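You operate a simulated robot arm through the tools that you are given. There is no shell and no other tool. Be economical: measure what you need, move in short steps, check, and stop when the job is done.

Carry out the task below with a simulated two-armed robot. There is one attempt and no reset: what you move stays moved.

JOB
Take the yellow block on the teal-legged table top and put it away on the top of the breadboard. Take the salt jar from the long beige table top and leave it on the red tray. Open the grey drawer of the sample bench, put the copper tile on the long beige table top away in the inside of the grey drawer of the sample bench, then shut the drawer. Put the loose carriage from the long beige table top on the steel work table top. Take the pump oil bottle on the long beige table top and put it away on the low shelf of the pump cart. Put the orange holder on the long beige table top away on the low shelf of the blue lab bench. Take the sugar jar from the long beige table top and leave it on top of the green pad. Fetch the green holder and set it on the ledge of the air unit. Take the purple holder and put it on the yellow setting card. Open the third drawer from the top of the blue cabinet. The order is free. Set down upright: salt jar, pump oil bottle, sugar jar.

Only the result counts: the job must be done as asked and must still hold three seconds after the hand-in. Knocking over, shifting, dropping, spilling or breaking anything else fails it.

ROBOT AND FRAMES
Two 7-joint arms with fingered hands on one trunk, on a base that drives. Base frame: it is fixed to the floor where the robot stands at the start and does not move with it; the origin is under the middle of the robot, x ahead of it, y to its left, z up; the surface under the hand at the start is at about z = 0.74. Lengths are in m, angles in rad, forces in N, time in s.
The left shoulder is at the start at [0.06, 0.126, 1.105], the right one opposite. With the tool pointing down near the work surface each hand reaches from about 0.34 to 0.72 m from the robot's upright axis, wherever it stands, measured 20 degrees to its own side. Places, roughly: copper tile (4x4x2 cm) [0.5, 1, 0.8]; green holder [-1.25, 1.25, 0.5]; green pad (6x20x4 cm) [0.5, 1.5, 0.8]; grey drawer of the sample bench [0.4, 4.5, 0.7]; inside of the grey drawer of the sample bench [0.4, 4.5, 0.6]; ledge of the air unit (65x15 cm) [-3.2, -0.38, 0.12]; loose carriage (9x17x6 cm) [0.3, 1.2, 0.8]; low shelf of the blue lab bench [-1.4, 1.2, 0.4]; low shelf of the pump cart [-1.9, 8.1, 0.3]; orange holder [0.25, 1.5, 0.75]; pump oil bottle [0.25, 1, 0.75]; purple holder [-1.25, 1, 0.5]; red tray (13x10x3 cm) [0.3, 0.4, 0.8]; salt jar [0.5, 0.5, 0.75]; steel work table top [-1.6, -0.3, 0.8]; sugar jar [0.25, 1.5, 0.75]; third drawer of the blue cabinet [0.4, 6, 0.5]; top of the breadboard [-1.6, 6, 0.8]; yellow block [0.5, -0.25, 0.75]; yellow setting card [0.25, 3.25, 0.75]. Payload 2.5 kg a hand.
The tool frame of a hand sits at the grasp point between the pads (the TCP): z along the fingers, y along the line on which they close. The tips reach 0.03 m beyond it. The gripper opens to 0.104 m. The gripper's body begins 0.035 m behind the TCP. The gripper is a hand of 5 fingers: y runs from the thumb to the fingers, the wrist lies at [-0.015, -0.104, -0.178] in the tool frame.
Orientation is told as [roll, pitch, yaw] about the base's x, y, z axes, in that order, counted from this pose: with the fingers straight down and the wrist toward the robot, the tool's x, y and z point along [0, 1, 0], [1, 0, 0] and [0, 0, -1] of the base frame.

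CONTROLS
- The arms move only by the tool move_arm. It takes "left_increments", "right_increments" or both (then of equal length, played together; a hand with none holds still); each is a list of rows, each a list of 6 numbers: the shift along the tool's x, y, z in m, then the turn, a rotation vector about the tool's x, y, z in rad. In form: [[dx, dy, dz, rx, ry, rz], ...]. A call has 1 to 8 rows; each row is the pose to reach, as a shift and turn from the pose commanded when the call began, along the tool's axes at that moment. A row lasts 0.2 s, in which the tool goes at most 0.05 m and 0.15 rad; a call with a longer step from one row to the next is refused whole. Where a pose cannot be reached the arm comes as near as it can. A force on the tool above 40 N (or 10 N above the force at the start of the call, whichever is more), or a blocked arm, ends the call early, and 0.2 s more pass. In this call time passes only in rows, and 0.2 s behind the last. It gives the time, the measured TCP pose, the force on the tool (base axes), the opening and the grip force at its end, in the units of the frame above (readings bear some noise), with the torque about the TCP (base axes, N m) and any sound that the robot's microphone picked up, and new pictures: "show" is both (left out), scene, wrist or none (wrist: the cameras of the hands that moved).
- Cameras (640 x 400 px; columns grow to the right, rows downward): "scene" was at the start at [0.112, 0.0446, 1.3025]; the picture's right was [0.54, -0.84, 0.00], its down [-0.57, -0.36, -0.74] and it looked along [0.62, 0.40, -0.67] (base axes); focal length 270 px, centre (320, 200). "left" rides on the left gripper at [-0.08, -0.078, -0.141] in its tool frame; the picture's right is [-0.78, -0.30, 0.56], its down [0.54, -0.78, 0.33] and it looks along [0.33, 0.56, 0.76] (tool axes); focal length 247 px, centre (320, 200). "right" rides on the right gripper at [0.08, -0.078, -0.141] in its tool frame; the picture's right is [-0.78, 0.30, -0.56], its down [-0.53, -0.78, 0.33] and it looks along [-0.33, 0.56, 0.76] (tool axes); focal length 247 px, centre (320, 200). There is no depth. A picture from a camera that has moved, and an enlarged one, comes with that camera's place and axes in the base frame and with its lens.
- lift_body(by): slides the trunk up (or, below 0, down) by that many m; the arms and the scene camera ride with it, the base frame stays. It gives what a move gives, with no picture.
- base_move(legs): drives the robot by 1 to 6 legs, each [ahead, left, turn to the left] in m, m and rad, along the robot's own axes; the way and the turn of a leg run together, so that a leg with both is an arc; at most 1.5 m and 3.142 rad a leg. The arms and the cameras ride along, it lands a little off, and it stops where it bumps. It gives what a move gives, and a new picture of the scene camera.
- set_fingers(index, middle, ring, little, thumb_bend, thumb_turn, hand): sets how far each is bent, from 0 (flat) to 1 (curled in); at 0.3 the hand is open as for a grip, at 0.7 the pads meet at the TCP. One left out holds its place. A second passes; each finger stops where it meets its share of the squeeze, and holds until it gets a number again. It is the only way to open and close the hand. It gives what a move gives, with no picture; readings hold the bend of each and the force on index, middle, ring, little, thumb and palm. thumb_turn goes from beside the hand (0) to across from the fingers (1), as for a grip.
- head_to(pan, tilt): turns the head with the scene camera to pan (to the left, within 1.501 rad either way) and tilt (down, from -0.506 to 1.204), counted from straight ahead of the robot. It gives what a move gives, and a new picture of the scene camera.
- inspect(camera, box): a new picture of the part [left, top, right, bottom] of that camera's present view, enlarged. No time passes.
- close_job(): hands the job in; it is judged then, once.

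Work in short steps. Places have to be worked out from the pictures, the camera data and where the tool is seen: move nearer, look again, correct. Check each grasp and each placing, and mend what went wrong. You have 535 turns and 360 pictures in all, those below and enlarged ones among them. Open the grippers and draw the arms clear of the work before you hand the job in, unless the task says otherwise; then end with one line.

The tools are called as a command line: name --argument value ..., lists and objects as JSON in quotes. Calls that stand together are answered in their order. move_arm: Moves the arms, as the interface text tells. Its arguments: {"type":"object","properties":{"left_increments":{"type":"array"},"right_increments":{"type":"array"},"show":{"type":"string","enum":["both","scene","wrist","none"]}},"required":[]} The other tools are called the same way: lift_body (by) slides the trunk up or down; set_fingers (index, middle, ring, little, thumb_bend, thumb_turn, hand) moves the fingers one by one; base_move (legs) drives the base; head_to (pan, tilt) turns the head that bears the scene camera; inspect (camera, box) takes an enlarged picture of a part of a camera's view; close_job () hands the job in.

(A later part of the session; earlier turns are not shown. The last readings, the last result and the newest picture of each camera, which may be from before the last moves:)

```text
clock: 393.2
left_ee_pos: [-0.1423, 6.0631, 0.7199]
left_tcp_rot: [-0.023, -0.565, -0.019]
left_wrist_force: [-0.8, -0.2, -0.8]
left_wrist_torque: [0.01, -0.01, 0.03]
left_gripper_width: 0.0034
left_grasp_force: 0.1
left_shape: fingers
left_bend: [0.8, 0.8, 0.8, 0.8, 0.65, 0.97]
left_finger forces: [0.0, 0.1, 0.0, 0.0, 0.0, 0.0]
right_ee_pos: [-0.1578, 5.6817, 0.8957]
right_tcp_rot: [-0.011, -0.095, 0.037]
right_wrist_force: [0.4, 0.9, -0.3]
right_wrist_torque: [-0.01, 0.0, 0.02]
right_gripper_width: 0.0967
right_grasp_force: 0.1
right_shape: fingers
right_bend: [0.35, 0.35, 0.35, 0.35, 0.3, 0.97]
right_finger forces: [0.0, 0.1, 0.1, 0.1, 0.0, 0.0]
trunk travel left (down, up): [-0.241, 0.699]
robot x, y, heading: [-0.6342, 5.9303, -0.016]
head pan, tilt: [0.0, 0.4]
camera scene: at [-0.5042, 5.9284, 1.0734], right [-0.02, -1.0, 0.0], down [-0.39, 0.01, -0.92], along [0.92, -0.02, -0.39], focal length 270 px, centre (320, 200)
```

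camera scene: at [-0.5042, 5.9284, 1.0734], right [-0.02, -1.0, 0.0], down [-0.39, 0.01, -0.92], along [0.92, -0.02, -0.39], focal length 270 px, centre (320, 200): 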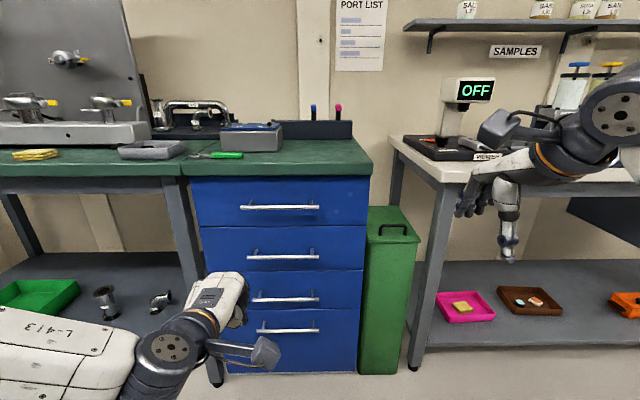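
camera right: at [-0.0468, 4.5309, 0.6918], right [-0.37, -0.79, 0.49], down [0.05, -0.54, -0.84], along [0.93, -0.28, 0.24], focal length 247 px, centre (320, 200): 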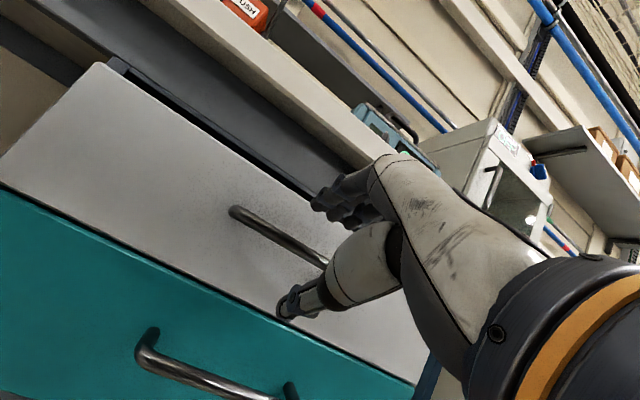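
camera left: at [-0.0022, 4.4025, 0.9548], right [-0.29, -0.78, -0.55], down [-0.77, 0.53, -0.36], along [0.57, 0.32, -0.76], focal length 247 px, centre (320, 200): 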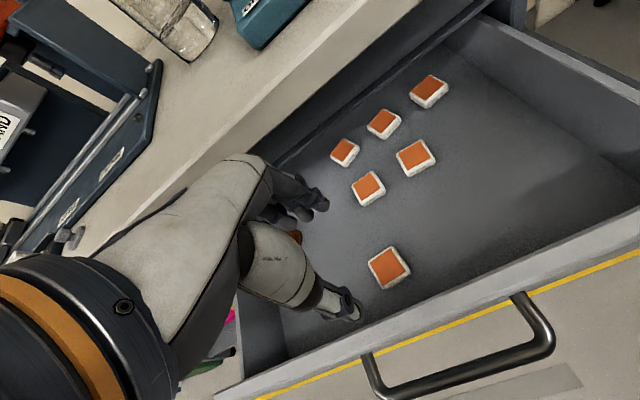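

Third handle is at about [0.185,6.03,0.43]. I'll use the left hand (already angled): open it, tilt to fingers-forward, retract the right, lower the trunk.

set_fingers --hand "left" --index 0.45 --middle 0.45 --ring 0.45 --little 0.45 --thumb_bend 0.4

move_arm --left_increments '[[0, -0.02, -0.02, -0.12, 0, 0], [0, -0.03, -0.04, -0.24, 0, 0], [0, -0.04, -0.06, -0.36, 0, 0], [0, -0.04, -0.07, -0.48, 0, 0], [0, -0.04, -0.08, -0.62, 0, 0]]' --right_increments '[[0, -0.03, 0, 0, 0, 0], [0, -0.06, 0, 0, 0, 0], [0, -0.09, 0, 0, 0, 0], [0, -0.11, 0, 0, 0, 0], [0, -0.12, 0, 0, 0, 0]]' --show "none"

lift_body --by -0.235

move_arm --left_increments '[[0, 0, 0.005, 0, 0, 0]]' --show "both"

```text
clock: 394.2
left_ee_pos: [-0.1415, 6.0646, 0.7207]
left_tcp_rot: [-0.022, -0.566, -0.017]
left_wrist_force: [1.0, -0.1, -0.4]
left_wrist_torque: [0.01, 0.02, -0.02]
left_gripper_width: 0.0711
left_grasp_force: 0.0
left_shape: fingers
left_bend: [0.45, 0.45, 0.45, 0.45, 0.4, 0.97]
left_finger forces: [0.1, 0.1, 0.1, 0.0, 0.0, 0.0]
right_ee_pos: [-0.1576, 5.6824, 0.8936]
right_tcp_rot: [-0.011, -0.097, 0.038]
right_wrist_force: [-0.2, -0.4, 0.7]
right_wrist_torque: [0.03, 0.01, 0.0]
right_gripper_width: 0.0967
right_grasp_force: 0.0
right_shape: fingers
right_bend: [0.35, 0.35, 0.35, 0.35, 0.3, 0.97]
right_finger forces: [0.1, 0.1, 0.0, 0.0, 0.0, 0.0]
trunk travel left (down, up): [-0.241, 0.699]
robot x, y, heading: [-0.6356, 5.9319, -0.015]
head pan, tilt: [0.0, 0.4]
```

```text
clock: 395.4
left_ee_pos: [-0.1945, 6.0622, 0.7846]
left_tcp_rot: [-0.052, -1.189, 0.02]
left_wrist_force: [-0.2, -0.2, -0.2]
left_wrist_torque: [0.01, 0.02, -0.05]
left_gripper_width: 0.0716
left_grasp_force: 0.0
left_shape: fingers
left_bend: [0.45, 0.45, 0.45, 0.45, 0.4, 0.97]
left_finger forces: [0.0, 0.1, 0.0, 0.0, 0.0, 0.0]
left hand out of reach, approached as far as the arm can: row 2, 3, 4, 5
right_ee_pos: [-0.2765, 5.6767, 0.885]
right_tcp_rot: [-0.01, -0.095, 0.037]
right_wrist_force: [0.3, 0.7, 0.4]
right_wrist_torque: [0.01, -0.02, 0.01]
right_gripper_width: 0.0966
right_grasp_force: 0.0
right_shape: fingers
right_bend: [0.35, 0.35, 0.35, 0.35, 0.3, 0.97]
right_finger forces: [0.1, 0.1, 0.1, 0.0, 0.0, 0.0]
trunk travel left (down, up): [-0.241, 0.699]
robot x, y, heading: [-0.6382, 5.9322, -0.015]
head pan, tilt: [0.0, 0.4]
```

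```text
clock: 397.9
left_ee_pos: [-0.1925, 6.062, 0.549]
left_tcp_rot: [-0.048, -1.187, 0.018]
left_wrist_force: [0.1, -0.2, 0.4]
left_wrist_torque: [0.01, 0.04, -0.01]
left_gripper_width: 0.0715
left_grasp_force: 0.0
left_shape: fingers
left_bend: [0.45, 0.45, 0.45, 0.45, 0.4, 0.97]
left_finger forces: [0.0, 0.0, 0.1, 0.0, 0.1, 0.1]
right_ee_pos: [-0.2757, 5.6775, 0.6502]
right_tcp_rot: [-0.011, -0.095, 0.037]
right_wrist_force: [0.2, -0.1, -0.5]
right_wrist_torque: [-0.04, 0.02, -0.01]
right_gripper_width: 0.097
right_grasp_force: 0.0
right_shape: fingers
right_bend: [0.35, 0.35, 0.35, 0.35, 0.3, 0.97]
right_finger forces: [0.0, 0.0, 0.1, 0.0, 0.0, 0.0]
trunk travel left (down, up): [-0.006, 0.934]
robot x, y, heading: [-0.6389, 5.9301, -0.016]
head pan, tilt: [0.0, 0.4]
```

```text
clock: 398.3
left_ee_pos: [-0.1884, 6.0612, 0.5473]
left_tcp_rot: [-0.049, -1.187, 0.017]
left_wrist_force: [-0.3, 1.6, 0.0]
left_wrist_torque: [0.01, 0.01, 0.04]
left_gripper_width: 0.0715
left_grasp_force: 0.1
left_shape: fingers
left_bend: [0.45, 0.45, 0.45, 0.45, 0.4, 0.97]
left_finger forces: [0.0, 0.0, 0.0, 0.0, 0.1, 0.1]
right_ee_pos: [-0.2764, 5.6765, 0.6502]
right_tcp_rot: [-0.01, -0.094, 0.038]
right_wrist_force: [-0.3, -0.3, 0.2]
right_wrist_torque: [-0.02, 0.0, -0.02]
right_gripper_width: 0.0969
right_grasp_force: 0.1
right_shape: fingers
right_bend: [0.35, 0.35, 0.35, 0.35, 0.3, 0.97]
right_finger forces: [0.1, 0.0, 0.1, 0.0, 0.0, 0.0]
trunk travel left (down, up): [-0.006, 0.934]
robot x, y, heading: [-0.6368, 5.9319, -0.021]
head pan, tilt: [0.0, 0.4]
camera scene: at [-0.5042, 5.9284, 0.8385], right [-0.02, -1.0, 0.0], down [-0.39, 0.01, -0.92], along [0.92, -0.02, -0.39], focal length 270 px, centre (320, 200)
camera left: at [-0.3513, 5.9855, 0.5291], right [0.38, -0.8, -0.47], down [0.03, 0.52, -0.85], along [0.92, 0.31, 0.22], focal length 247 px, centre (320, 200)
```

scene: 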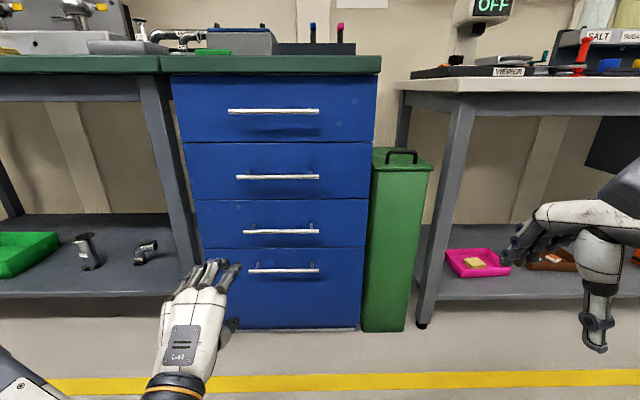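
left: 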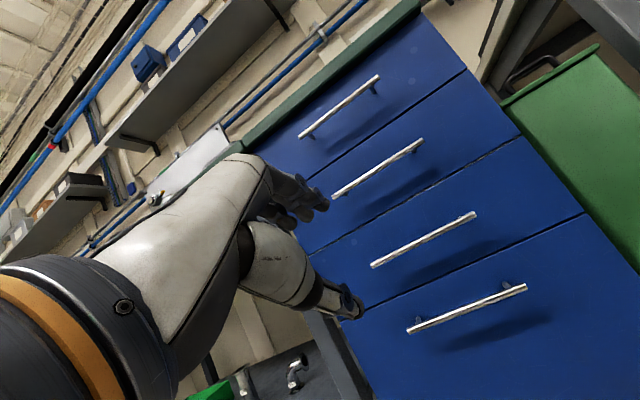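

Handle at [0.132,6.015,0.479] (two-view). Lower the hand and advance.

move_arm --left_increments '[[0, -0.03, 0.012, 0, 0, 0], [0, -0.063, 0.025, 0, 0, 0]]' --show "none"

base_move --legs '[[0.23, -0.03, 0.015]]'

inspect --camera "left" --box '[160, 100, 560, 380]'

```text
clock: 398.9
left_ee_pos: [-0.1873, 6.0688, 0.5158]
left_tcp_rot: [-0.05, -1.187, 0.015]
left_wrist_force: [1.5, 0.2, 0.3]
left_wrist_torque: [-0.01, -0.01, 0.01]
left_gripper_width: 0.0715
left_grasp_force: 0.0
left_shape: fingers
left_bend: [0.45, 0.45, 0.45, 0.45, 0.4, 0.97]
left_finger forces: [0.0, 0.0, 0.0, 0.1, 0.0, 0.0]
left hand out of reach, approached as far as the arm can: row 1, 2
right_ee_pos: [-0.2752, 5.6775, 0.6505]
right_tcp_rot: [-0.01, -0.095, 0.037]
right_wrist_force: [0.3, -0.8, -0.6]
right_wrist_torque: [0.05, 0.01, -0.02]
right_gripper_width: 0.0965
right_grasp_force: 0.1
right_shape: fingers
right_bend: [0.35, 0.35, 0.35, 0.35, 0.3, 0.97]
right_finger forces: [0.1, 0.0, 0.1, 0.1, 0.0, 0.0]
trunk travel left (down, up): [-0.006, 0.934]
robot x, y, heading: [-0.6363, 5.9324, -0.02]
head pan, tilt: [0.0, 0.4]
```

```text
clock: 400.6
left_ee_pos: [0.0372, 6.047, 0.517]
left_tcp_rot: [-0.049, -1.185, 0.031]
left_wrist_force: [-0.5, 0.4, -0.5]
left_wrist_torque: [0.02, 0.04, 0.0]
left_gripper_width: 0.0716
left_grasp_force: 0.0
left_shape: fingers
left_bend: [0.45, 0.45, 0.45, 0.45, 0.4, 0.97]
left_finger forces: [0.0, 0.0, 0.1, 0.0, 0.1, 0.0]
right_ee_pos: [-0.0457, 5.6514, 0.6498]
right_tcp_rot: [-0.011, -0.097, 0.052]
right_wrist_force: [0.0, 0.2, -0.1]
right_wrist_torque: [-0.01, 0.0, -0.04]
right_gripper_width: 0.0967
right_grasp_force: 0.1
right_shape: fingers
right_bend: [0.35, 0.35, 0.35, 0.35, 0.3, 0.97]
right_finger forces: [0.1, 0.1, 0.0, 0.1, 0.1, 0.0]
trunk travel left (down, up): [-0.006, 0.934]
robot x, y, heading: [-0.4102, 5.8991, 0.0]
head pan, tilt: [0.0, 0.4]
camera scene: at [-0.2778, 5.8991, 0.8385], right [0.0, -1.0, 0.0], down [-0.39, 0.0, -0.92], along [0.92, 0.0, -0.39], focal length 270 px, centre (320, 200)
```

scene: 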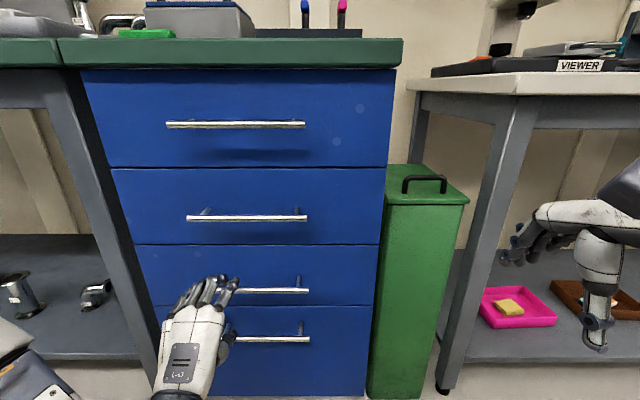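

```text
1.43 times, centred on (360, 240) of left
camera zoom: at [-0.1244, 5.9662, 0.4981], right [0.39, -0.79, -0.47], down [0.02, 0.52, -0.85], along [0.92, 0.33, 0.22], focal length 353 px, centre (263, 143)
```

zoom: 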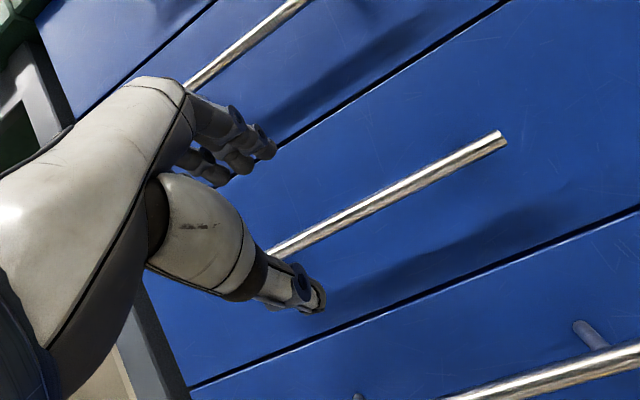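

The arm's low limit leaves the hand 4 cm too high; reduce the tilt (to ~−0.93) which lets the TCP go lower.

move_arm --left_increments '[[0, -0.012, 0.005, 0.09, 0, 0], [0, -0.024, 0.01, 0.18, 0, 0], [0, -0.035, 0.014, 0.26, 0, 0]]' --show "wrist"

```text
clock: 401.4
left_ee_pos: [0.0362, 6.0453, 0.478]
left_tcp_rot: [-0.028, -0.926, 0.011]
left_wrist_force: [0.9, -0.4, 0.2]
left_wrist_torque: [0.0, -0.03, 0.01]
left_gripper_width: 0.0716
left_grasp_force: 0.0
left_shape: fingers
left_bend: [0.45, 0.45, 0.45, 0.45, 0.4, 0.97]
left_finger forces: [0.0, 0.0, 0.1, 0.0, 0.0, 0.1]
right_ee_pos: [-0.0468, 5.6511, 0.6494]
right_tcp_rot: [-0.01, -0.095, 0.052]
right_wrist_force: [0.0, 1.0, -0.1]
right_wrist_torque: [-0.01, 0.0, 0.01]
right_gripper_width: 0.097
right_grasp_force: 0.1
right_shape: fingers
right_bend: [0.35, 0.35, 0.35, 0.35, 0.3, 0.97]
right_finger forces: [0.0, 0.0, 0.0, 0.0, 0.1, 0.0]
trunk travel left (down, up): [-0.006, 0.934]
robot x, y, heading: [-0.4132, 5.8962, 0.003]
head pan, tilt: [0.0, 0.4]
camera left: at [-0.1254, 5.9659, 0.5023], right [0.26, -0.79, -0.56], down [-0.2, 0.52, -0.83], along [0.95, 0.32, -0.02], focal length 247 px, centre (320, 200)
```

left: 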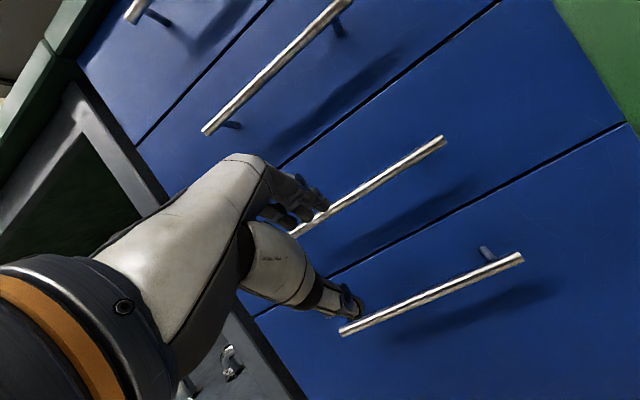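

Aligned in height. Advance 8 cm.

base_move --legs '[[0.082, 0, 0]]'

inspect --camera "left" --box '[160, 100, 560, 380]'

```text
clock: 402.7
left_ee_pos: [0.1148, 6.0428, 0.4788]
left_tcp_rot: [-0.038, -0.921, 0.012]
left_wrist_force: [-13.4, 1.3, -0.2]
left_wrist_torque: [0.0, -0.16, 0.18]
left_gripper_width: 0.065
left_grasp_force: 6.2
left_shape: fingers
left_bend: [0.5, 0.47, 0.47, 0.45, 0.4, 0.97]
left_finger forces: [4.2, 5.8, 2.4, 0.1, 0.1, 0.1]
right_ee_pos: [0.0372, 5.653, 0.6491]
right_tcp_rot: [-0.012, -0.094, 0.054]
right_wrist_force: [0.6, -0.2, 0.5]
right_wrist_torque: [0.01, -0.01, 0.01]
right_gripper_width: 0.097
right_grasp_force: 0.1
right_shape: fingers
right_bend: [0.35, 0.35, 0.35, 0.35, 0.3, 0.97]
right_finger forces: [0.0, 0.0, 0.1, 0.0, 0.0, 0.0]
trunk travel left (down, up): [-0.006, 0.934]
robot x, y, heading: [-0.327, 5.8968, -0.001]
head pan, tilt: [0.0, 0.4]
stopped in leg 1: the force on the tool passed its limit at 45 N (the readings are from after the stop); the commanded pose is now the measured one
camera scene: at [-0.1946, 5.8992, 0.8385], right [0.0, -1.0, 0.0], down [-0.39, 0.0, -0.92], along [0.92, 0.0, -0.39], focal length 270 px, centre (320, 200)
```

scene: 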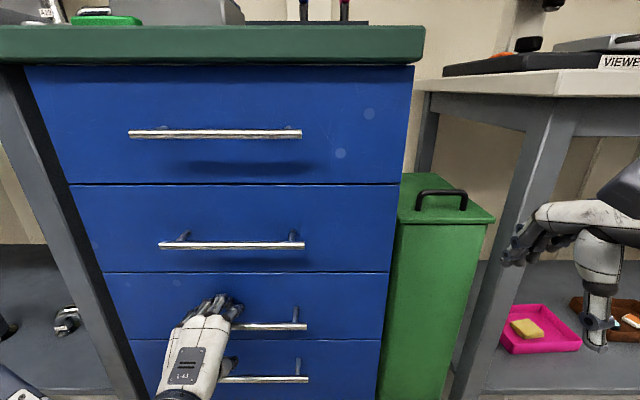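

```text
1.43 times, centred on (360, 240) of left
camera zoom: at [-0.0465, 5.9654, 0.5033], right [0.25, -0.79, -0.55], down [-0.19, 0.52, -0.83], along [0.95, 0.31, -0.03], focal length 353 px, centre (263, 143)
```

zoom: 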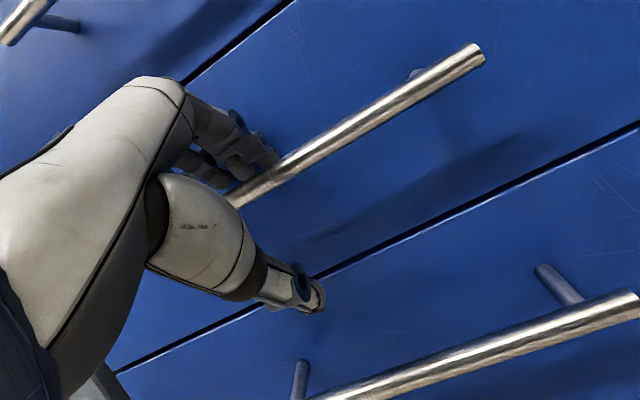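

Fingers are above/behind the third bar. Close the hand.

set_fingers --hand "left" --index 0.85 --middle 0.85 --ring 0.85 --little 0.85 --thumb_bend 0.75

inspect --camera "left" --box '[160, 100, 560, 380]'

```text
clock: 403.7
left_ee_pos: [0.1155, 6.0417, 0.4778]
left_tcp_rot: [-0.037, -0.919, 0.008]
left_wrist_force: [-1.0, -0.6, -12.3]
left_wrist_torque: [-0.36, -0.37, -0.39]
left_gripper_width: 0.0
left_grasp_force: 15.8
left_shape: fingers
left_bend: [0.79, 0.85, 0.84, 0.81, 0.69, 0.97]
left_finger forces: [4.6, 7.0, 6.1, 13.4, 0.1, 0.1]
right_ee_pos: [0.0382, 5.6512, 0.65]
right_tcp_rot: [-0.012, -0.095, 0.052]
right_wrist_force: [0.0, -0.9, 0.4]
right_wrist_torque: [0.02, 0.03, 0.01]
right_gripper_width: 0.0968
right_grasp_force: 0.0
right_shape: fingers
right_bend: [0.35, 0.35, 0.35, 0.35, 0.3, 0.97]
right_finger forces: [0.0, 0.0, 0.0, 0.0, 0.0, 0.0]
trunk travel left (down, up): [-0.006, 0.934]
robot x, y, heading: [-0.323, 5.9009, 0.004]
head pan, tilt: [0.0, 0.4]
```

```text
1.43 times, centred on (360, 240) of left
camera zoom: at [-0.0456, 5.9653, 0.5024], right [0.25, -0.79, -0.56], down [-0.2, 0.52, -0.83], along [0.95, 0.31, -0.03], focal length 353 px, centre (263, 143)
```

zoom: 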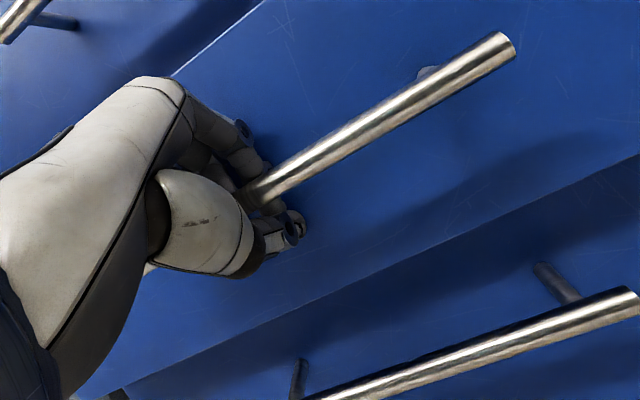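

Hooked (the drawer already moved). Pull it open.

base_move --legs '[[-0.3, 0, 0]]'

```text
clock: 405.8
left_ee_pos: [-0.1894, 6.0427, 0.4766]
left_tcp_rot: [-0.04, -0.921, 0.011]
left_wrist_force: [-0.4, -5.3, -17.3]
left_wrist_torque: [-0.4, -0.47, -0.36]
left_gripper_width: 0.0004
left_grasp_force: 17.8
left_shape: fingers
left_bend: [0.8, 0.85, 0.84, 0.81, 0.69, 0.97]
left_finger forces: [3.2, 9.1, 7.9, 14.6, 0.0, 0.0]
right_ee_pos: [-0.268, 5.6521, 0.6497]
right_tcp_rot: [-0.012, -0.093, 0.055]
right_wrist_force: [-0.1, 0.2, -0.6]
right_wrist_torque: [0.02, -0.01, 0.0]
right_gripper_width: 0.0968
right_grasp_force: 0.1
right_shape: fingers
right_bend: [0.35, 0.35, 0.35, 0.35, 0.3, 0.97]
right_finger forces: [0.1, 0.0, 0.0, 0.0, 0.1, 0.0]
trunk travel left (down, up): [-0.006, 0.934]
robot x, y, heading: [-0.6374, 5.9002, 0.004]
head pan, tilt: [0.0, 0.4]
camera scene: at [-0.4995, 5.8994, 0.8383], right [0.0, -1.0, 0.0], down [-0.39, 0.0, -0.92], along [0.92, 0.0, -0.39], focal length 270 px, centre (320, 200)
```

scene: 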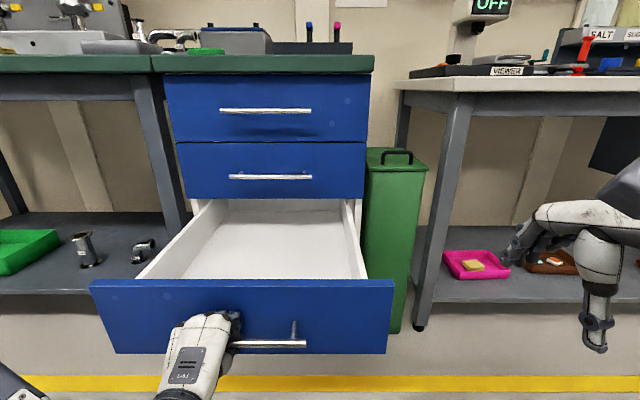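

Third drawer is open ~0.3 m. Try a bit further to be sure it's fully open.

base_move --legs '[[-0.06, 0, 0]]'

set_fingers --hand "left" --index 0.3 --middle 0.3 --ring 0.3 --little 0.3 --thumb_bend 0.25

```text
clock: 406.7
left_ee_pos: [-0.2523, 6.042, 0.4785]
left_tcp_rot: [-0.039, -0.918, 0.009]
left_wrist_force: [-1.0, -6.3, -12.0]
left_wrist_torque: [-0.24, -0.48, -0.3]
left_gripper_width: 0.0006
left_grasp_force: 16.8
left_shape: fingers
left_bend: [0.8, 0.85, 0.84, 0.81, 0.69, 0.97]
left_finger forces: [2.0, 10.3, 7.3, 14.1, 0.1, 0.0]
right_ee_pos: [-0.3272, 5.6529, 0.6492]
right_tcp_rot: [-0.011, -0.092, 0.055]
right_wrist_force: [-0.8, 0.9, 0.0]
right_wrist_torque: [0.01, 0.01, 0.0]
right_gripper_width: 0.0968
right_grasp_force: 0.0
right_shape: fingers
right_bend: [0.35, 0.35, 0.35, 0.35, 0.3, 0.97]
right_finger forces: [0.0, 0.0, 0.0, 0.0, 0.1, 0.1]
trunk travel left (down, up): [-0.006, 0.934]
robot x, y, heading: [-0.6931, 5.8942, 0.001]
head pan, tilt: [0.0, 0.4]
camera scene: at [-0.56, 5.8993, 0.8384], right [0.0, -1.0, 0.0], down [-0.39, 0.0, -0.92], along [0.92, 0.0, -0.39], focal length 270 px, centre (320, 200)
```

scene: 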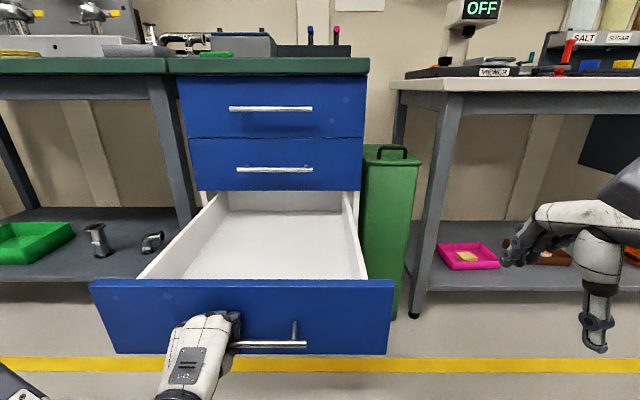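

```text
clock: 407.7
left_ee_pos: [-0.2517, 6.0432, 0.4778]
left_tcp_rot: [-0.038, -0.919, 0.01]
left_wrist_force: [0.8, -0.2, 0.4]
left_wrist_torque: [-0.01, 0.0, -0.02]
left_gripper_width: 0.1072
left_grasp_force: 0.0
left_shape: fingers
left_bend: [0.3, 0.3, 0.3, 0.3, 0.25, 0.97]
left_finger forces: [0.0, 0.1, 0.0, 0.1, 0.1, 0.0]
right_ee_pos: [-0.3284, 5.6525, 0.6488]
right_tcp_rot: [-0.011, -0.095, 0.056]
right_wrist_force: [-0.4, 0.0, 0.7]
right_wrist_torque: [0.01, -0.02, 0.04]
right_gripper_width: 0.0968
right_grasp_force: 0.0
right_shape: fingers
right_bend: [0.35, 0.35, 0.35, 0.35, 0.3, 0.97]
right_finger forces: [0.0, 0.0, 0.0, 0.1, 0.1, 0.1]
trunk travel left (down, up): [-0.006, 0.934]
robot x, y, heading: [-0.6957, 5.9005, 0.002]
head pan, tilt: [0.0, 0.4]
```

Open and released. Back off, raise the trunk, restore the left hand to neutral and look toward the breadboard and pump cart.

base_move --legs '[[-0.14, 0, 0]]'

lift_body --by 0.4

move_arm --left_increments '[[0, 0.02, 0.0, 0.14, 0, 0], [0, 0.04, -0.01, 0.28, 0, 0], [0, 0.06, -0.02, 0.42, 0, 0], [0, 0.07, -0.03, 0.56, 0, 0], [0, 0.08, -0.04, 0.7, 0, 0], [0, 0.08, -0.04, 0.84, 0, 0], [0, 0.08, -0.04, 0.92, 0, 0]]' --show "none"

lift_body --by 0.25

head_to --pan 1.5 --tilt 0.35

```text
clock: 408.9
left_ee_pos: [-0.3384, 6.0574, 0.4742]
left_tcp_rot: [-0.055, -0.912, 0.016]
left_wrist_force: [0.4, -0.7, 0.1]
left_wrist_torque: [-0.02, -0.01, -0.03]
left_gripper_width: 0.107
left_grasp_force: 0.0
left_shape: fingers
left_bend: [0.3, 0.3, 0.3, 0.3, 0.25, 0.97]
left_finger forces: [0.0, 0.0, 0.1, 0.1, 0.1, 0.0]
right_ee_pos: [-0.4138, 5.6686, 0.6518]
right_tcp_rot: [-0.023, -0.086, 0.053]
right_wrist_force: [-0.6, -0.6, 0.3]
right_wrist_torque: [-0.01, 0.01, -0.02]
right_gripper_width: 0.0969
right_grasp_force: 0.1
right_shape: fingers
right_bend: [0.35, 0.35, 0.35, 0.35, 0.3, 0.97]
right_finger forces: [0.0, 0.1, 0.1, 0.1, 0.0, 0.0]
trunk travel left (down, up): [-0.006, 0.934]
robot x, y, heading: [-0.7862, 5.9168, 0.0]
head pan, tilt: [0.0, 0.4]
stopped in leg 1: the robot was blocked; the commanded pose is now the measured one
camera scene: at [-0.6448, 5.9202, 0.8395], right [0.0, -1.0, 0.01], down [-0.4, -0.01, -0.92], along [0.92, -0.01, -0.4], focal length 270 px, centre (320, 200)
```

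scene: 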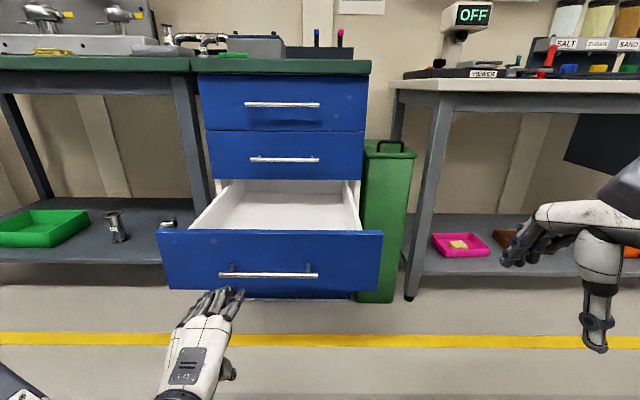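

```text
clock: 412.9
left_ee_pos: [-0.3339, 6.0589, 0.5032]
left_tcp_rot: [-0.035, -0.921, 0.002]
left_wrist_force: [0.2, -0.2, 0.2]
left_wrist_torque: [0.01, -0.04, 0.0]
left_gripper_width: 0.1074
left_grasp_force: 0.0
left_shape: fingers
left_bend: [0.3, 0.3, 0.3, 0.3, 0.25, 0.97]
left_finger forces: [0.1, 0.0, 0.0, 0.0, 0.1, 0.0]
right_ee_pos: [-0.4108, 5.6677, 0.6737]
right_tcp_rot: [-0.011, -0.095, 0.053]
right_wrist_force: [-0.6, -0.1, -0.1]
right_wrist_torque: [0.0, -0.02, 0.01]
right_gripper_width: 0.0967
right_grasp_force: 0.1
right_shape: fingers
right_bend: [0.35, 0.35, 0.35, 0.35, 0.3, 0.97]
right_finger forces: [0.0, 0.0, 0.0, 0.1, 0.0, 0.0]
trunk travel left (down, up): [-0.029, 0.911]
robot x, y, heading: [-0.778, 5.9185, -0.001]
head pan, tilt: [0.0, 0.4]
stopped: the arm was blocked; the commanded pose is now the measured one
```

```text
clock: 414.5
left_ee_pos: [-0.3165, 6.0585, 0.5894]
left_tcp_rot: [-0.024, 0.0, -0.025]
left_wrist_force: [-0.4, 0.3, -0.3]
left_wrist_torque: [-0.01, -0.02, -0.01]
left_gripper_width: 0.1074
left_grasp_force: 0.1
left_shape: fingers
left_bend: [0.3, 0.3, 0.3, 0.3, 0.25, 0.97]
left_finger forces: [0.1, 0.0, 0.1, 0.0, 0.0, 0.0]
right_ee_pos: [-0.4102, 5.6679, 0.6729]
right_tcp_rot: [-0.01, -0.095, 0.053]
right_wrist_force: [0.4, 0.0, -1.4]
right_wrist_torque: [-0.02, -0.02, 0.0]
right_gripper_width: 0.0963
right_grasp_force: 0.0
right_shape: fingers
right_bend: [0.35, 0.35, 0.35, 0.35, 0.3, 0.97]
right_finger forces: [0.1, 0.0, 0.0, 0.0, 0.0, 0.0]
trunk travel left (down, up): [-0.029, 0.911]
robot x, y, heading: [-0.7819, 5.9184, -0.002]
head pan, tilt: [0.0, 0.4]
```

```text
clock: 417.3
left_ee_pos: [-0.317, 6.06, 0.591]
left_tcp_rot: [-0.02, -0.003, -0.024]
left_wrist_force: [0.3, 0.0, 0.4]
left_wrist_torque: [0.0, -0.01, 0.01]
left_gripper_width: 0.107
left_grasp_force: 0.1
left_shape: fingers
left_bend: [0.3, 0.3, 0.3, 0.3, 0.25, 0.97]
left_finger forces: [0.0, 0.0, 0.0, 0.0, 0.0, 0.1]
right_ee_pos: [-0.4107, 5.6686, 0.6744]
right_tcp_rot: [-0.011, -0.1, 0.056]
right_wrist_force: [0.6, 0.9, -0.3]
right_wrist_torque: [-0.02, -0.01, -0.01]
right_gripper_width: 0.0967
right_grasp_force: 0.1
right_shape: fingers
right_bend: [0.35, 0.35, 0.35, 0.35, 0.3, 0.97]
right_finger forces: [0.0, 0.1, 0.0, 0.0, 0.0, 0.0]
trunk travel left (down, up): [-0.029, 0.911]
robot x, y, heading: [-0.7785, 5.916, 0.003]
head pan, tilt: [0.0, 0.4]
stopped: the arm was blocked; the commanded pose is now the measured one
```

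```text
clock: 418.9
left_ee_pos: [-0.3171, 6.0602, 0.5917]
left_tcp_rot: [-0.022, -0.002, -0.023]
left_wrist_force: [0.2, 0.2, -0.4]
left_wrist_torque: [0.01, 0.01, 0.02]
left_gripper_width: 0.1074
left_grasp_force: 0.1
left_shape: fingers
left_bend: [0.3, 0.3, 0.3, 0.3, 0.25, 0.97]
left_finger forces: [0.0, 0.0, 0.1, 0.0, 0.0, 0.1]
right_ee_pos: [-0.411, 5.668, 0.6744]
right_tcp_rot: [-0.009, -0.097, 0.051]
right_wrist_force: [-0.7, -0.3, 0.5]
right_wrist_torque: [0.04, 0.01, 0.0]
right_gripper_width: 0.0966
right_grasp_force: 0.0
right_shape: fingers
right_bend: [0.35, 0.35, 0.35, 0.35, 0.3, 0.97]
right_finger forces: [0.0, 0.0, 0.0, 0.1, 0.1, 0.0]
trunk travel left (down, up): [-0.029, 0.911]
robot x, y, heading: [-0.7806, 5.9175, 0.002]
head pan, tilt: [1.499, 0.351]
camera scene: at [-0.7298, 6.0086, 0.8662], right [1.0, -0.07, 0.0], down [-0.02, -0.34, -0.94], along [0.07, 0.94, -0.34], focal length 270 px, centre (320, 200)
```

scene: 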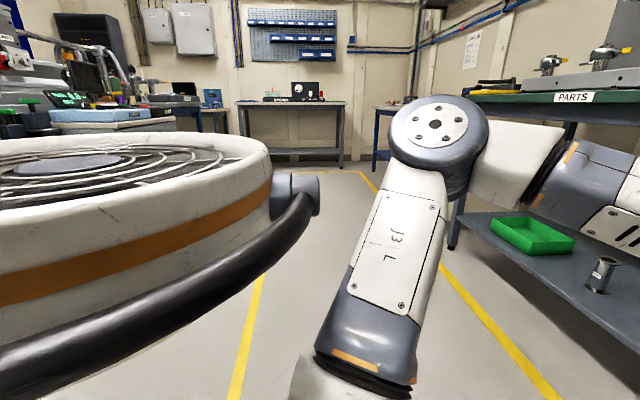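

The robot's back is against the opposite bench. Raise the left hand, move ahead slightly, then lift.

move_arm --left_increments '[[0, -0.02, -0.04, 0, 0, 0], [0, -0.03, -0.08, 0, 0, 0], [0, -0.03, -0.11, 0, 0, 0]]' --show "none"

base_move --legs '[[0.1, 0, 0]]'

lift_body --by 0.4

```text
clock: 419.7
left_ee_pos: [-0.3476, 6.0603, 0.7004]
left_tcp_rot: [-0.023, 0.0, -0.025]
left_wrist_force: [0.6, -0.2, 0.0]
left_wrist_torque: [0.03, -0.01, 0.04]
left_gripper_width: 0.1071
left_grasp_force: 0.0
left_shape: fingers
left_bend: [0.3, 0.3, 0.3, 0.3, 0.25, 0.97]
left_finger forces: [0.1, 0.0, 0.0, 0.0, 0.0, 0.0]
right_ee_pos: [-0.41, 5.6679, 0.6733]
right_tcp_rot: [-0.009, -0.097, 0.052]
right_wrist_force: [0.2, -0.3, 1.1]
right_wrist_torque: [-0.02, -0.02, 0.05]
right_gripper_width: 0.097
right_grasp_force: 0.1
right_shape: fingers
right_bend: [0.35, 0.35, 0.35, 0.35, 0.3, 0.97]
right_finger forces: [0.0, 0.0, 0.1, 0.0, 0.0, 0.0]
trunk travel left (down, up): [-0.029, 0.911]
robot x, y, heading: [-0.7742, 5.9142, 0.001]
head pan, tilt: [1.499, 0.351]
```

```text
clock: 420.8
left_ee_pos: [-0.2474, 6.0611, 0.6988]
left_tcp_rot: [-0.022, 0.0, -0.026]
left_wrist_force: [0.5, -0.1, -0.4]
left_wrist_torque: [0.02, 0.04, -0.04]
left_gripper_width: 0.1072
left_grasp_force: 0.1
left_shape: fingers
left_bend: [0.3, 0.3, 0.3, 0.3, 0.25, 0.97]
left_finger forces: [0.0, 0.0, 0.1, 0.1, 0.0, 0.1]
right_ee_pos: [-0.3109, 5.669, 0.6727]
right_tcp_rot: [-0.01, -0.096, 0.054]
right_wrist_force: [0.7, 0.1, -0.1]
right_wrist_torque: [0.01, 0.0, 0.05]
right_gripper_width: 0.0969
right_grasp_force: 0.0
right_shape: fingers
right_bend: [0.35, 0.35, 0.35, 0.35, 0.3, 0.97]
right_finger forces: [0.0, 0.0, 0.1, 0.0, 0.1, 0.0]
trunk travel left (down, up): [-0.029, 0.911]
robot x, y, heading: [-0.6766, 5.9172, 0.003]
head pan, tilt: [1.499, 0.351]
camera scene: at [-0.6287, 6.0092, 0.8663], right [1.0, -0.07, 0.0], down [-0.02, -0.34, -0.94], along [0.07, 0.94, -0.34], focal length 270 px, centre (320, 200)
```

scene: 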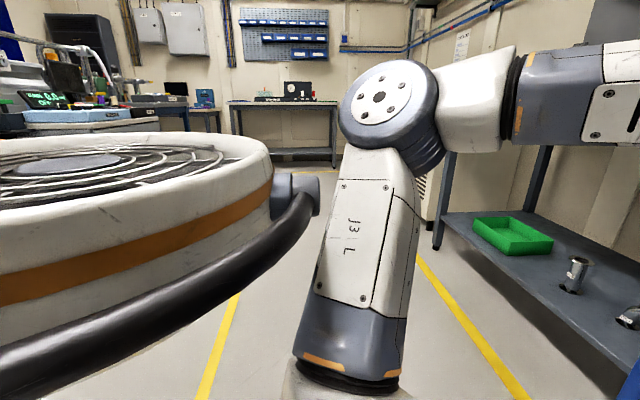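

```text
clock: 424.7
left_ee_pos: [-0.2457, 6.0608, 1.0995]
left_tcp_rot: [-0.022, 0.001, -0.026]
left_wrist_force: [0.7, 0.5, 0.5]
left_wrist_torque: [0.0, 0.0, -0.04]
left_gripper_width: 0.1073
left_grasp_force: 0.0
left_shape: fingers
left_bend: [0.3, 0.3, 0.3, 0.3, 0.25, 0.97]
left_finger forces: [0.0, 0.0, 0.0, 0.0, 0.1, 0.0]
right_ee_pos: [-0.3114, 5.6689, 1.0725]
right_tcp_rot: [-0.009, -0.094, 0.052]
right_wrist_force: [-0.4, 0.2, -0.6]
right_wrist_torque: [-0.01, 0.02, 0.03]
right_gripper_width: 0.0965
right_grasp_force: 0.1
right_shape: fingers
right_bend: [0.35, 0.35, 0.35, 0.35, 0.3, 0.97]
right_finger forces: [0.0, 0.0, 0.0, 0.0, 0.1, 0.0]
trunk travel left (down, up): [-0.429, 0.511]
robot x, y, heading: [-0.678, 5.9181, -0.002]
head pan, tilt: [1.499, 0.351]
```

Raise further and turn around to see the breadboard side.

lift_body --by 0.35

base_move --legs '[[0.02, -0.35, 0], [0, 0, 3.14]]'

head_to --pan -0.3 --tilt 0.75

```text
clock: 428.1
left_ee_pos: [-0.2469, 6.0608, 1.4488]
left_tcp_rot: [-0.023, 0.0, -0.027]
left_wrist_force: [0.4, -0.2, 0.1]
left_wrist_torque: [0.01, 0.0, 0.0]
left_gripper_width: 0.1072
left_grasp_force: 0.0
left_shape: fingers
left_bend: [0.3, 0.3, 0.3, 0.3, 0.25, 0.97]
left_finger forces: [0.1, 0.0, 0.0, 0.1, 0.0, 0.0]
right_ee_pos: [-0.3097, 5.6677, 1.4229]
right_tcp_rot: [-0.011, -0.095, 0.053]
right_wrist_force: [0.6, -0.1, 0.3]
right_wrist_torque: [0.0, -0.01, -0.02]
right_gripper_width: 0.0969
right_grasp_force: 0.2
right_shape: fingers
right_bend: [0.35, 0.35, 0.35, 0.35, 0.3, 0.97]
right_finger forces: [0.0, 0.0, 0.0, 0.0, 0.0, 0.0]
trunk travel left (down, up): [-0.779, 0.161]
robot x, y, heading: [-0.6759, 5.9191, 0.004]
head pan, tilt: [1.499, 0.351]
```

```text
clock: 437.6
left_ee_pos: [-1.0943, 5.4455, 1.4491]
left_tcp_rot: [-0.022, 0.0, 3.078]
left_wrist_force: [1.0, -0.4, -0.6]
left_wrist_torque: [0.0, 0.0, 0.03]
left_gripper_width: 0.107
left_grasp_force: 0.1
left_shape: fingers
left_bend: [0.3, 0.3, 0.3, 0.3, 0.25, 0.97]
left_finger forces: [0.0, 0.1, 0.0, 0.0, 0.0, 0.0]
right_ee_pos: [-1.0147, 5.8342, 1.423]
right_tcp_rot: [-0.01, -0.094, -3.128]
right_wrist_force: [0.5, 0.1, 0.0]
right_wrist_torque: [0.0, -0.01, 0.03]
right_gripper_width: 0.0966
right_grasp_force: 0.1
right_shape: fingers
right_bend: [0.35, 0.35, 0.35, 0.35, 0.3, 0.97]
right_finger forces: [0.0, 0.0, 0.1, 0.0, 0.0, 0.0]
trunk travel left (down, up): [-0.779, 0.161]
robot x, y, heading: [-0.6569, 5.5721, 3.1]
head pan, tilt: [1.499, 0.351]
camera scene: at [-0.7059, 5.481, 1.6161], right [-0.99, 0.11, 0.0], down [0.04, 0.34, -0.94], along [-0.1, -0.93, -0.34], focal length 270 px, centre (320, 200)
```

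scene: 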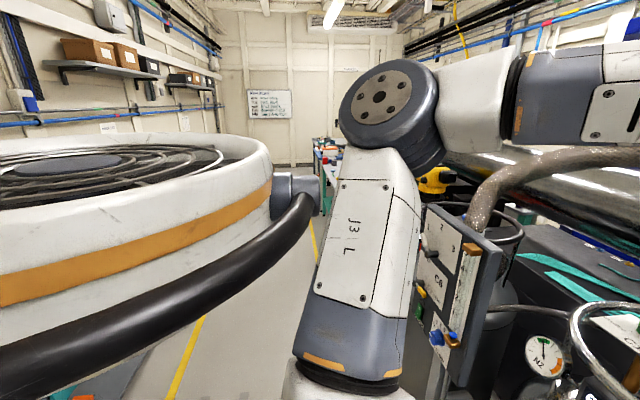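

```text
clock: 439.4
left_ee_pos: [-1.0937, 5.4452, 1.4498]
left_tcp_rot: [-0.022, 0.0, 3.077]
left_wrist_force: [0.4, -0.4, 0.2]
left_wrist_torque: [0.01, -0.01, 0.02]
left_gripper_width: 0.1068
left_grasp_force: 0.1
left_shape: fingers
left_bend: [0.3, 0.3, 0.3, 0.3, 0.25, 0.97]
left_finger forces: [0.1, 0.0, 0.1, 0.0, 0.1, 0.1]
right_ee_pos: [-1.0149, 5.8343, 1.4223]
right_tcp_rot: [-0.009, -0.093, -3.129]
right_wrist_force: [0.2, 0.1, -1.1]
right_wrist_torque: [0.02, -0.03, 0.0]
right_gripper_width: 0.0968
right_grasp_force: 0.1
right_shape: fingers
right_bend: [0.35, 0.35, 0.35, 0.35, 0.3, 0.97]
right_finger forces: [0.1, 0.0, 0.0, 0.0, 0.0, 0.0]
trunk travel left (down, up): [-0.779, 0.161]
robot x, y, heading: [-0.6558, 5.5732, 3.104]
head pan, tilt: [-0.3, 0.75]
camera scene: at [-0.7738, 5.601, 1.5805], right [0.33, 0.94, 0.0], down [0.64, -0.23, -0.73], along [-0.69, 0.24, -0.68], focal length 270 px, centre (320, 200)
```

scene: 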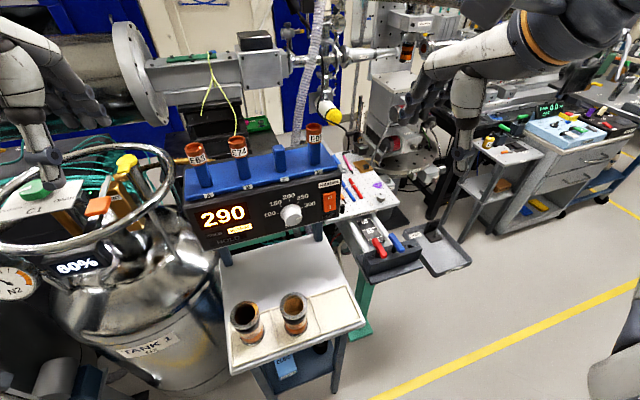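

Retract both hands a little and move right to y≈6.1 to see the breadboard.

move_arm --left_increments '[[0, -0.04, 0, 0, 0, 0], [0, -0.07, 0, 0, 0, 0]]' --show "none"

base_move --legs '[[0, -0.5, 0.04]]'

head_to --pan 0.0 --tilt 0.75

```text
clock: 440.1
left_ee_pos: [-1.0325, 5.4432, 1.3868]
left_tcp_rot: [0.003, 0.197, 3.081]
left_wrist_force: [-0.4, 0.5, 0.3]
left_wrist_torque: [-0.01, 0.0, 0.01]
left_gripper_width: 0.1072
left_grasp_force: 0.0
left_shape: fingers
left_bend: [0.3, 0.3, 0.3, 0.3, 0.25, 0.97]
left_finger forces: [0.0, 0.0, 0.1, 0.1, 0.1, 0.0]
right_ee_pos: [-1.0143, 5.8341, 1.4212]
right_tcp_rot: [-0.012, -0.093, -3.13]
right_wrist_force: [-0.3, 0.0, 0.3]
right_wrist_torque: [-0.03, -0.01, 0.01]
right_gripper_width: 0.097
right_grasp_force: 0.1
right_shape: fingers
right_bend: [0.35, 0.35, 0.35, 0.35, 0.3, 0.97]
right_finger forces: [0.0, 0.0, 0.0, 0.1, 0.0, 0.0]
trunk travel left (down, up): [-0.779, 0.161]
robot x, y, heading: [-0.6559, 5.5705, 3.103]
head pan, tilt: [-0.3, 0.75]
stopped in row 2 (left hand): the arm was blocked; the commanded pose is now the measured one
```

```text
clock: 443.0
left_ee_pos: [-1.0164, 5.9292, 1.3867]
left_tcp_rot: [0.004, 0.198, 3.111]
left_wrist_force: [0.0, -0.4, -0.9]
left_wrist_torque: [0.01, 0.02, 0.0]
left_gripper_width: 0.1074
left_grasp_force: 0.0
left_shape: fingers
left_bend: [0.3, 0.3, 0.3, 0.3, 0.25, 0.97]
left_finger forces: [0.0, 0.0, 0.0, 0.0, 0.0, 0.1]
right_ee_pos: [-1.0117, 6.3217, 1.4232]
right_tcp_rot: [-0.011, -0.095, -3.098]
right_wrist_force: [0.4, 0.4, 0.6]
right_wrist_torque: [0.02, 0.02, 0.03]
right_gripper_width: 0.0966
right_grasp_force: 0.0
right_shape: fingers
right_bend: [0.35, 0.35, 0.35, 0.35, 0.3, 0.97]
right_finger forces: [0.1, 0.1, 0.0, 0.0, 0.0, 0.1]
trunk travel left (down, up): [-0.779, 0.161]
robot x, y, heading: [-0.6467, 6.0697, 3.134]
head pan, tilt: [-0.3, 0.75]
camera scene: at [-0.7634, 6.0957, 1.5805], right [0.3, 0.95, 0.0], down [0.65, -0.21, -0.73], along [-0.7, 0.22, -0.68], focal length 270 px, centre (320, 200)
```

scene: 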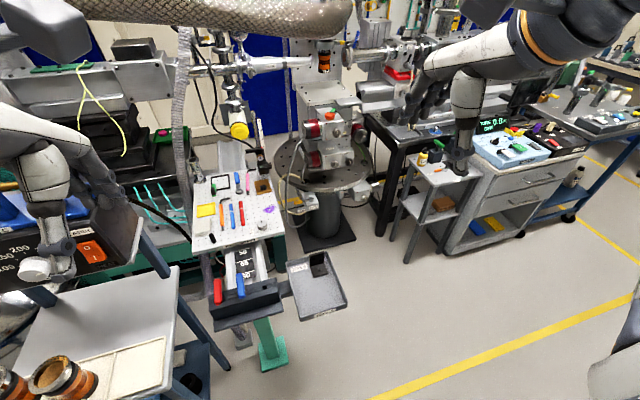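

```text
clock: 443.8
left_ee_pos: [-1.016, 5.9291, 1.3861]
left_tcp_rot: [0.004, 0.197, 3.112]
left_wrist_force: [0.1, -0.2, -0.8]
left_wrist_torque: [0.01, 0.02, 0.01]
left_gripper_width: 0.1073
left_grasp_force: 0.0
left_shape: fingers
left_bend: [0.3, 0.3, 0.3, 0.3, 0.25, 0.97]
left_finger forces: [0.0, 0.1, 0.0, 0.1, 0.0, 0.1]
right_ee_pos: [-1.0117, 6.3205, 1.4233]
right_tcp_rot: [-0.009, -0.095, -3.096]
right_wrist_force: [-1.2, -0.5, 0.0]
right_wrist_torque: [0.0, -0.01, -0.02]
right_gripper_width: 0.0965
right_grasp_force: 0.0
right_shape: fingers
right_bend: [0.35, 0.35, 0.35, 0.35, 0.3, 0.97]
right_finger forces: [0.0, 0.1, 0.1, 0.0, 0.0, 0.1]
trunk travel left (down, up): [-0.779, 0.161]
robot x, y, heading: [-0.6464, 6.0708, 3.138]
head pan, tilt: [0.0, 0.75]
camera scene: at [-0.7673, 6.071, 1.5805], right [0.01, 1.0, 0.0], down [0.68, -0.01, -0.73], along [-0.73, 0.01, -0.68], focal length 270 px, centre (320, 200)
```

scene: 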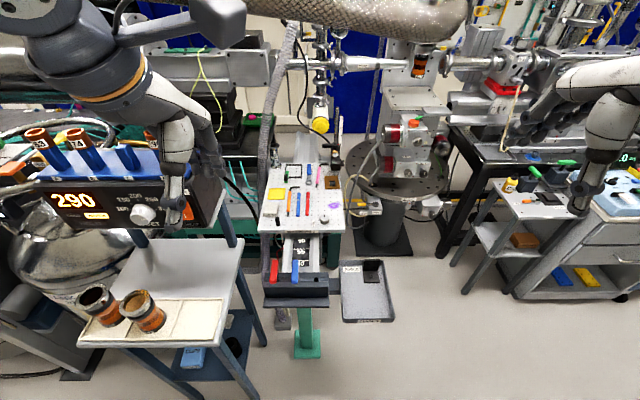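

Breadboard is the perforated board at ≈[-1.47,6.02]. Now look at the pump cart further along.

base_move --legs '[[0.0, -0.9, 0], [0, -0.8, 0]]'

head_to --pan -0.15 --tilt 0.6

```text
clock: 452.3
left_ee_pos: [-1.0191, 7.5941, 1.3862]
left_tcp_rot: [0.005, 0.199, 3.139]
left_wrist_force: [-0.7, 0.7, 0.2]
left_wrist_torque: [-0.01, 0.03, -0.01]
left_gripper_width: 0.107
left_grasp_force: 0.0
left_shape: fingers
left_bend: [0.3, 0.3, 0.3, 0.3, 0.25, 0.97]
left_finger forces: [0.0, 0.1, 0.0, 0.0, 0.0, 0.0]
right_ee_pos: [-1.0256, 7.9863, 1.4229]
right_tcp_rot: [-0.01, -0.093, -3.069]
right_wrist_force: [0.2, -0.2, -0.4]
right_wrist_torque: [0.05, -0.02, -0.01]
right_gripper_width: 0.0967
right_grasp_force: 0.1
right_shape: fingers
right_bend: [0.35, 0.35, 0.35, 0.35, 0.3, 0.97]
right_finger forces: [0.0, 0.0, 0.0, 0.0, 0.1, 0.1]
trunk travel left (down, up): [-0.779, 0.161]
robot x, y, heading: [-0.6522, 7.7432, -3.122]
head pan, tilt: [0.0, 0.75]
camera scene: at [-0.775, 7.7435, 1.5805], right [-0.02, 1.0, 0.0], down [0.68, 0.01, -0.73], along [-0.73, -0.02, -0.68], focal length 270 px, centre (320, 200)
```

scene: 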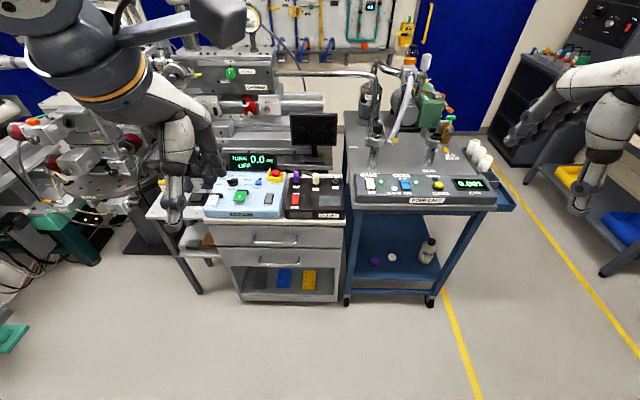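

```text
clock: 453.0
left_ee_pos: [-1.0189, 7.5946, 1.3861]
left_tcp_rot: [0.005, 0.198, 3.141]
left_wrist_force: [-0.3, -0.6, -1.1]
left_wrist_torque: [0.01, -0.01, 0.02]
left_gripper_width: 0.1072
left_grasp_force: 0.0
left_shape: fingers
left_bend: [0.3, 0.3, 0.3, 0.3, 0.25, 0.97]
left_finger forces: [0.1, 0.0, 0.1, 0.0, 0.1, 0.0]
right_ee_pos: [-1.0256, 7.9859, 1.4227]
right_tcp_rot: [-0.01, -0.095, -3.069]
right_wrist_force: [-0.7, -0.2, 0.2]
right_wrist_torque: [0.0, 0.02, 0.05]
right_gripper_width: 0.0965
right_grasp_force: 0.0
right_shape: fingers
right_bend: [0.35, 0.35, 0.35, 0.35, 0.3, 0.97]
right_finger forces: [0.0, 0.0, 0.0, 0.0, 0.1, 0.1]
trunk travel left (down, up): [-0.779, 0.161]
robot x, y, heading: [-0.6566, 7.7453, -3.118]
head pan, tilt: [-0.15, 0.6]
camera scene: at [-0.7797, 7.7564, 1.5933], right [0.13, 0.99, 0.0], down [0.56, -0.07, -0.82], along [-0.82, 0.11, -0.57], focal length 270 px, centre (320, 200)
```

scene: 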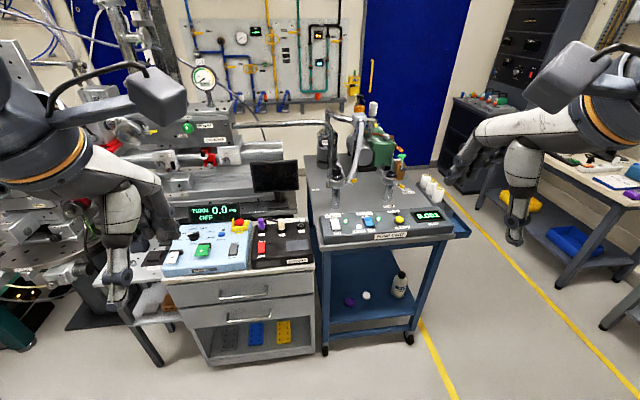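

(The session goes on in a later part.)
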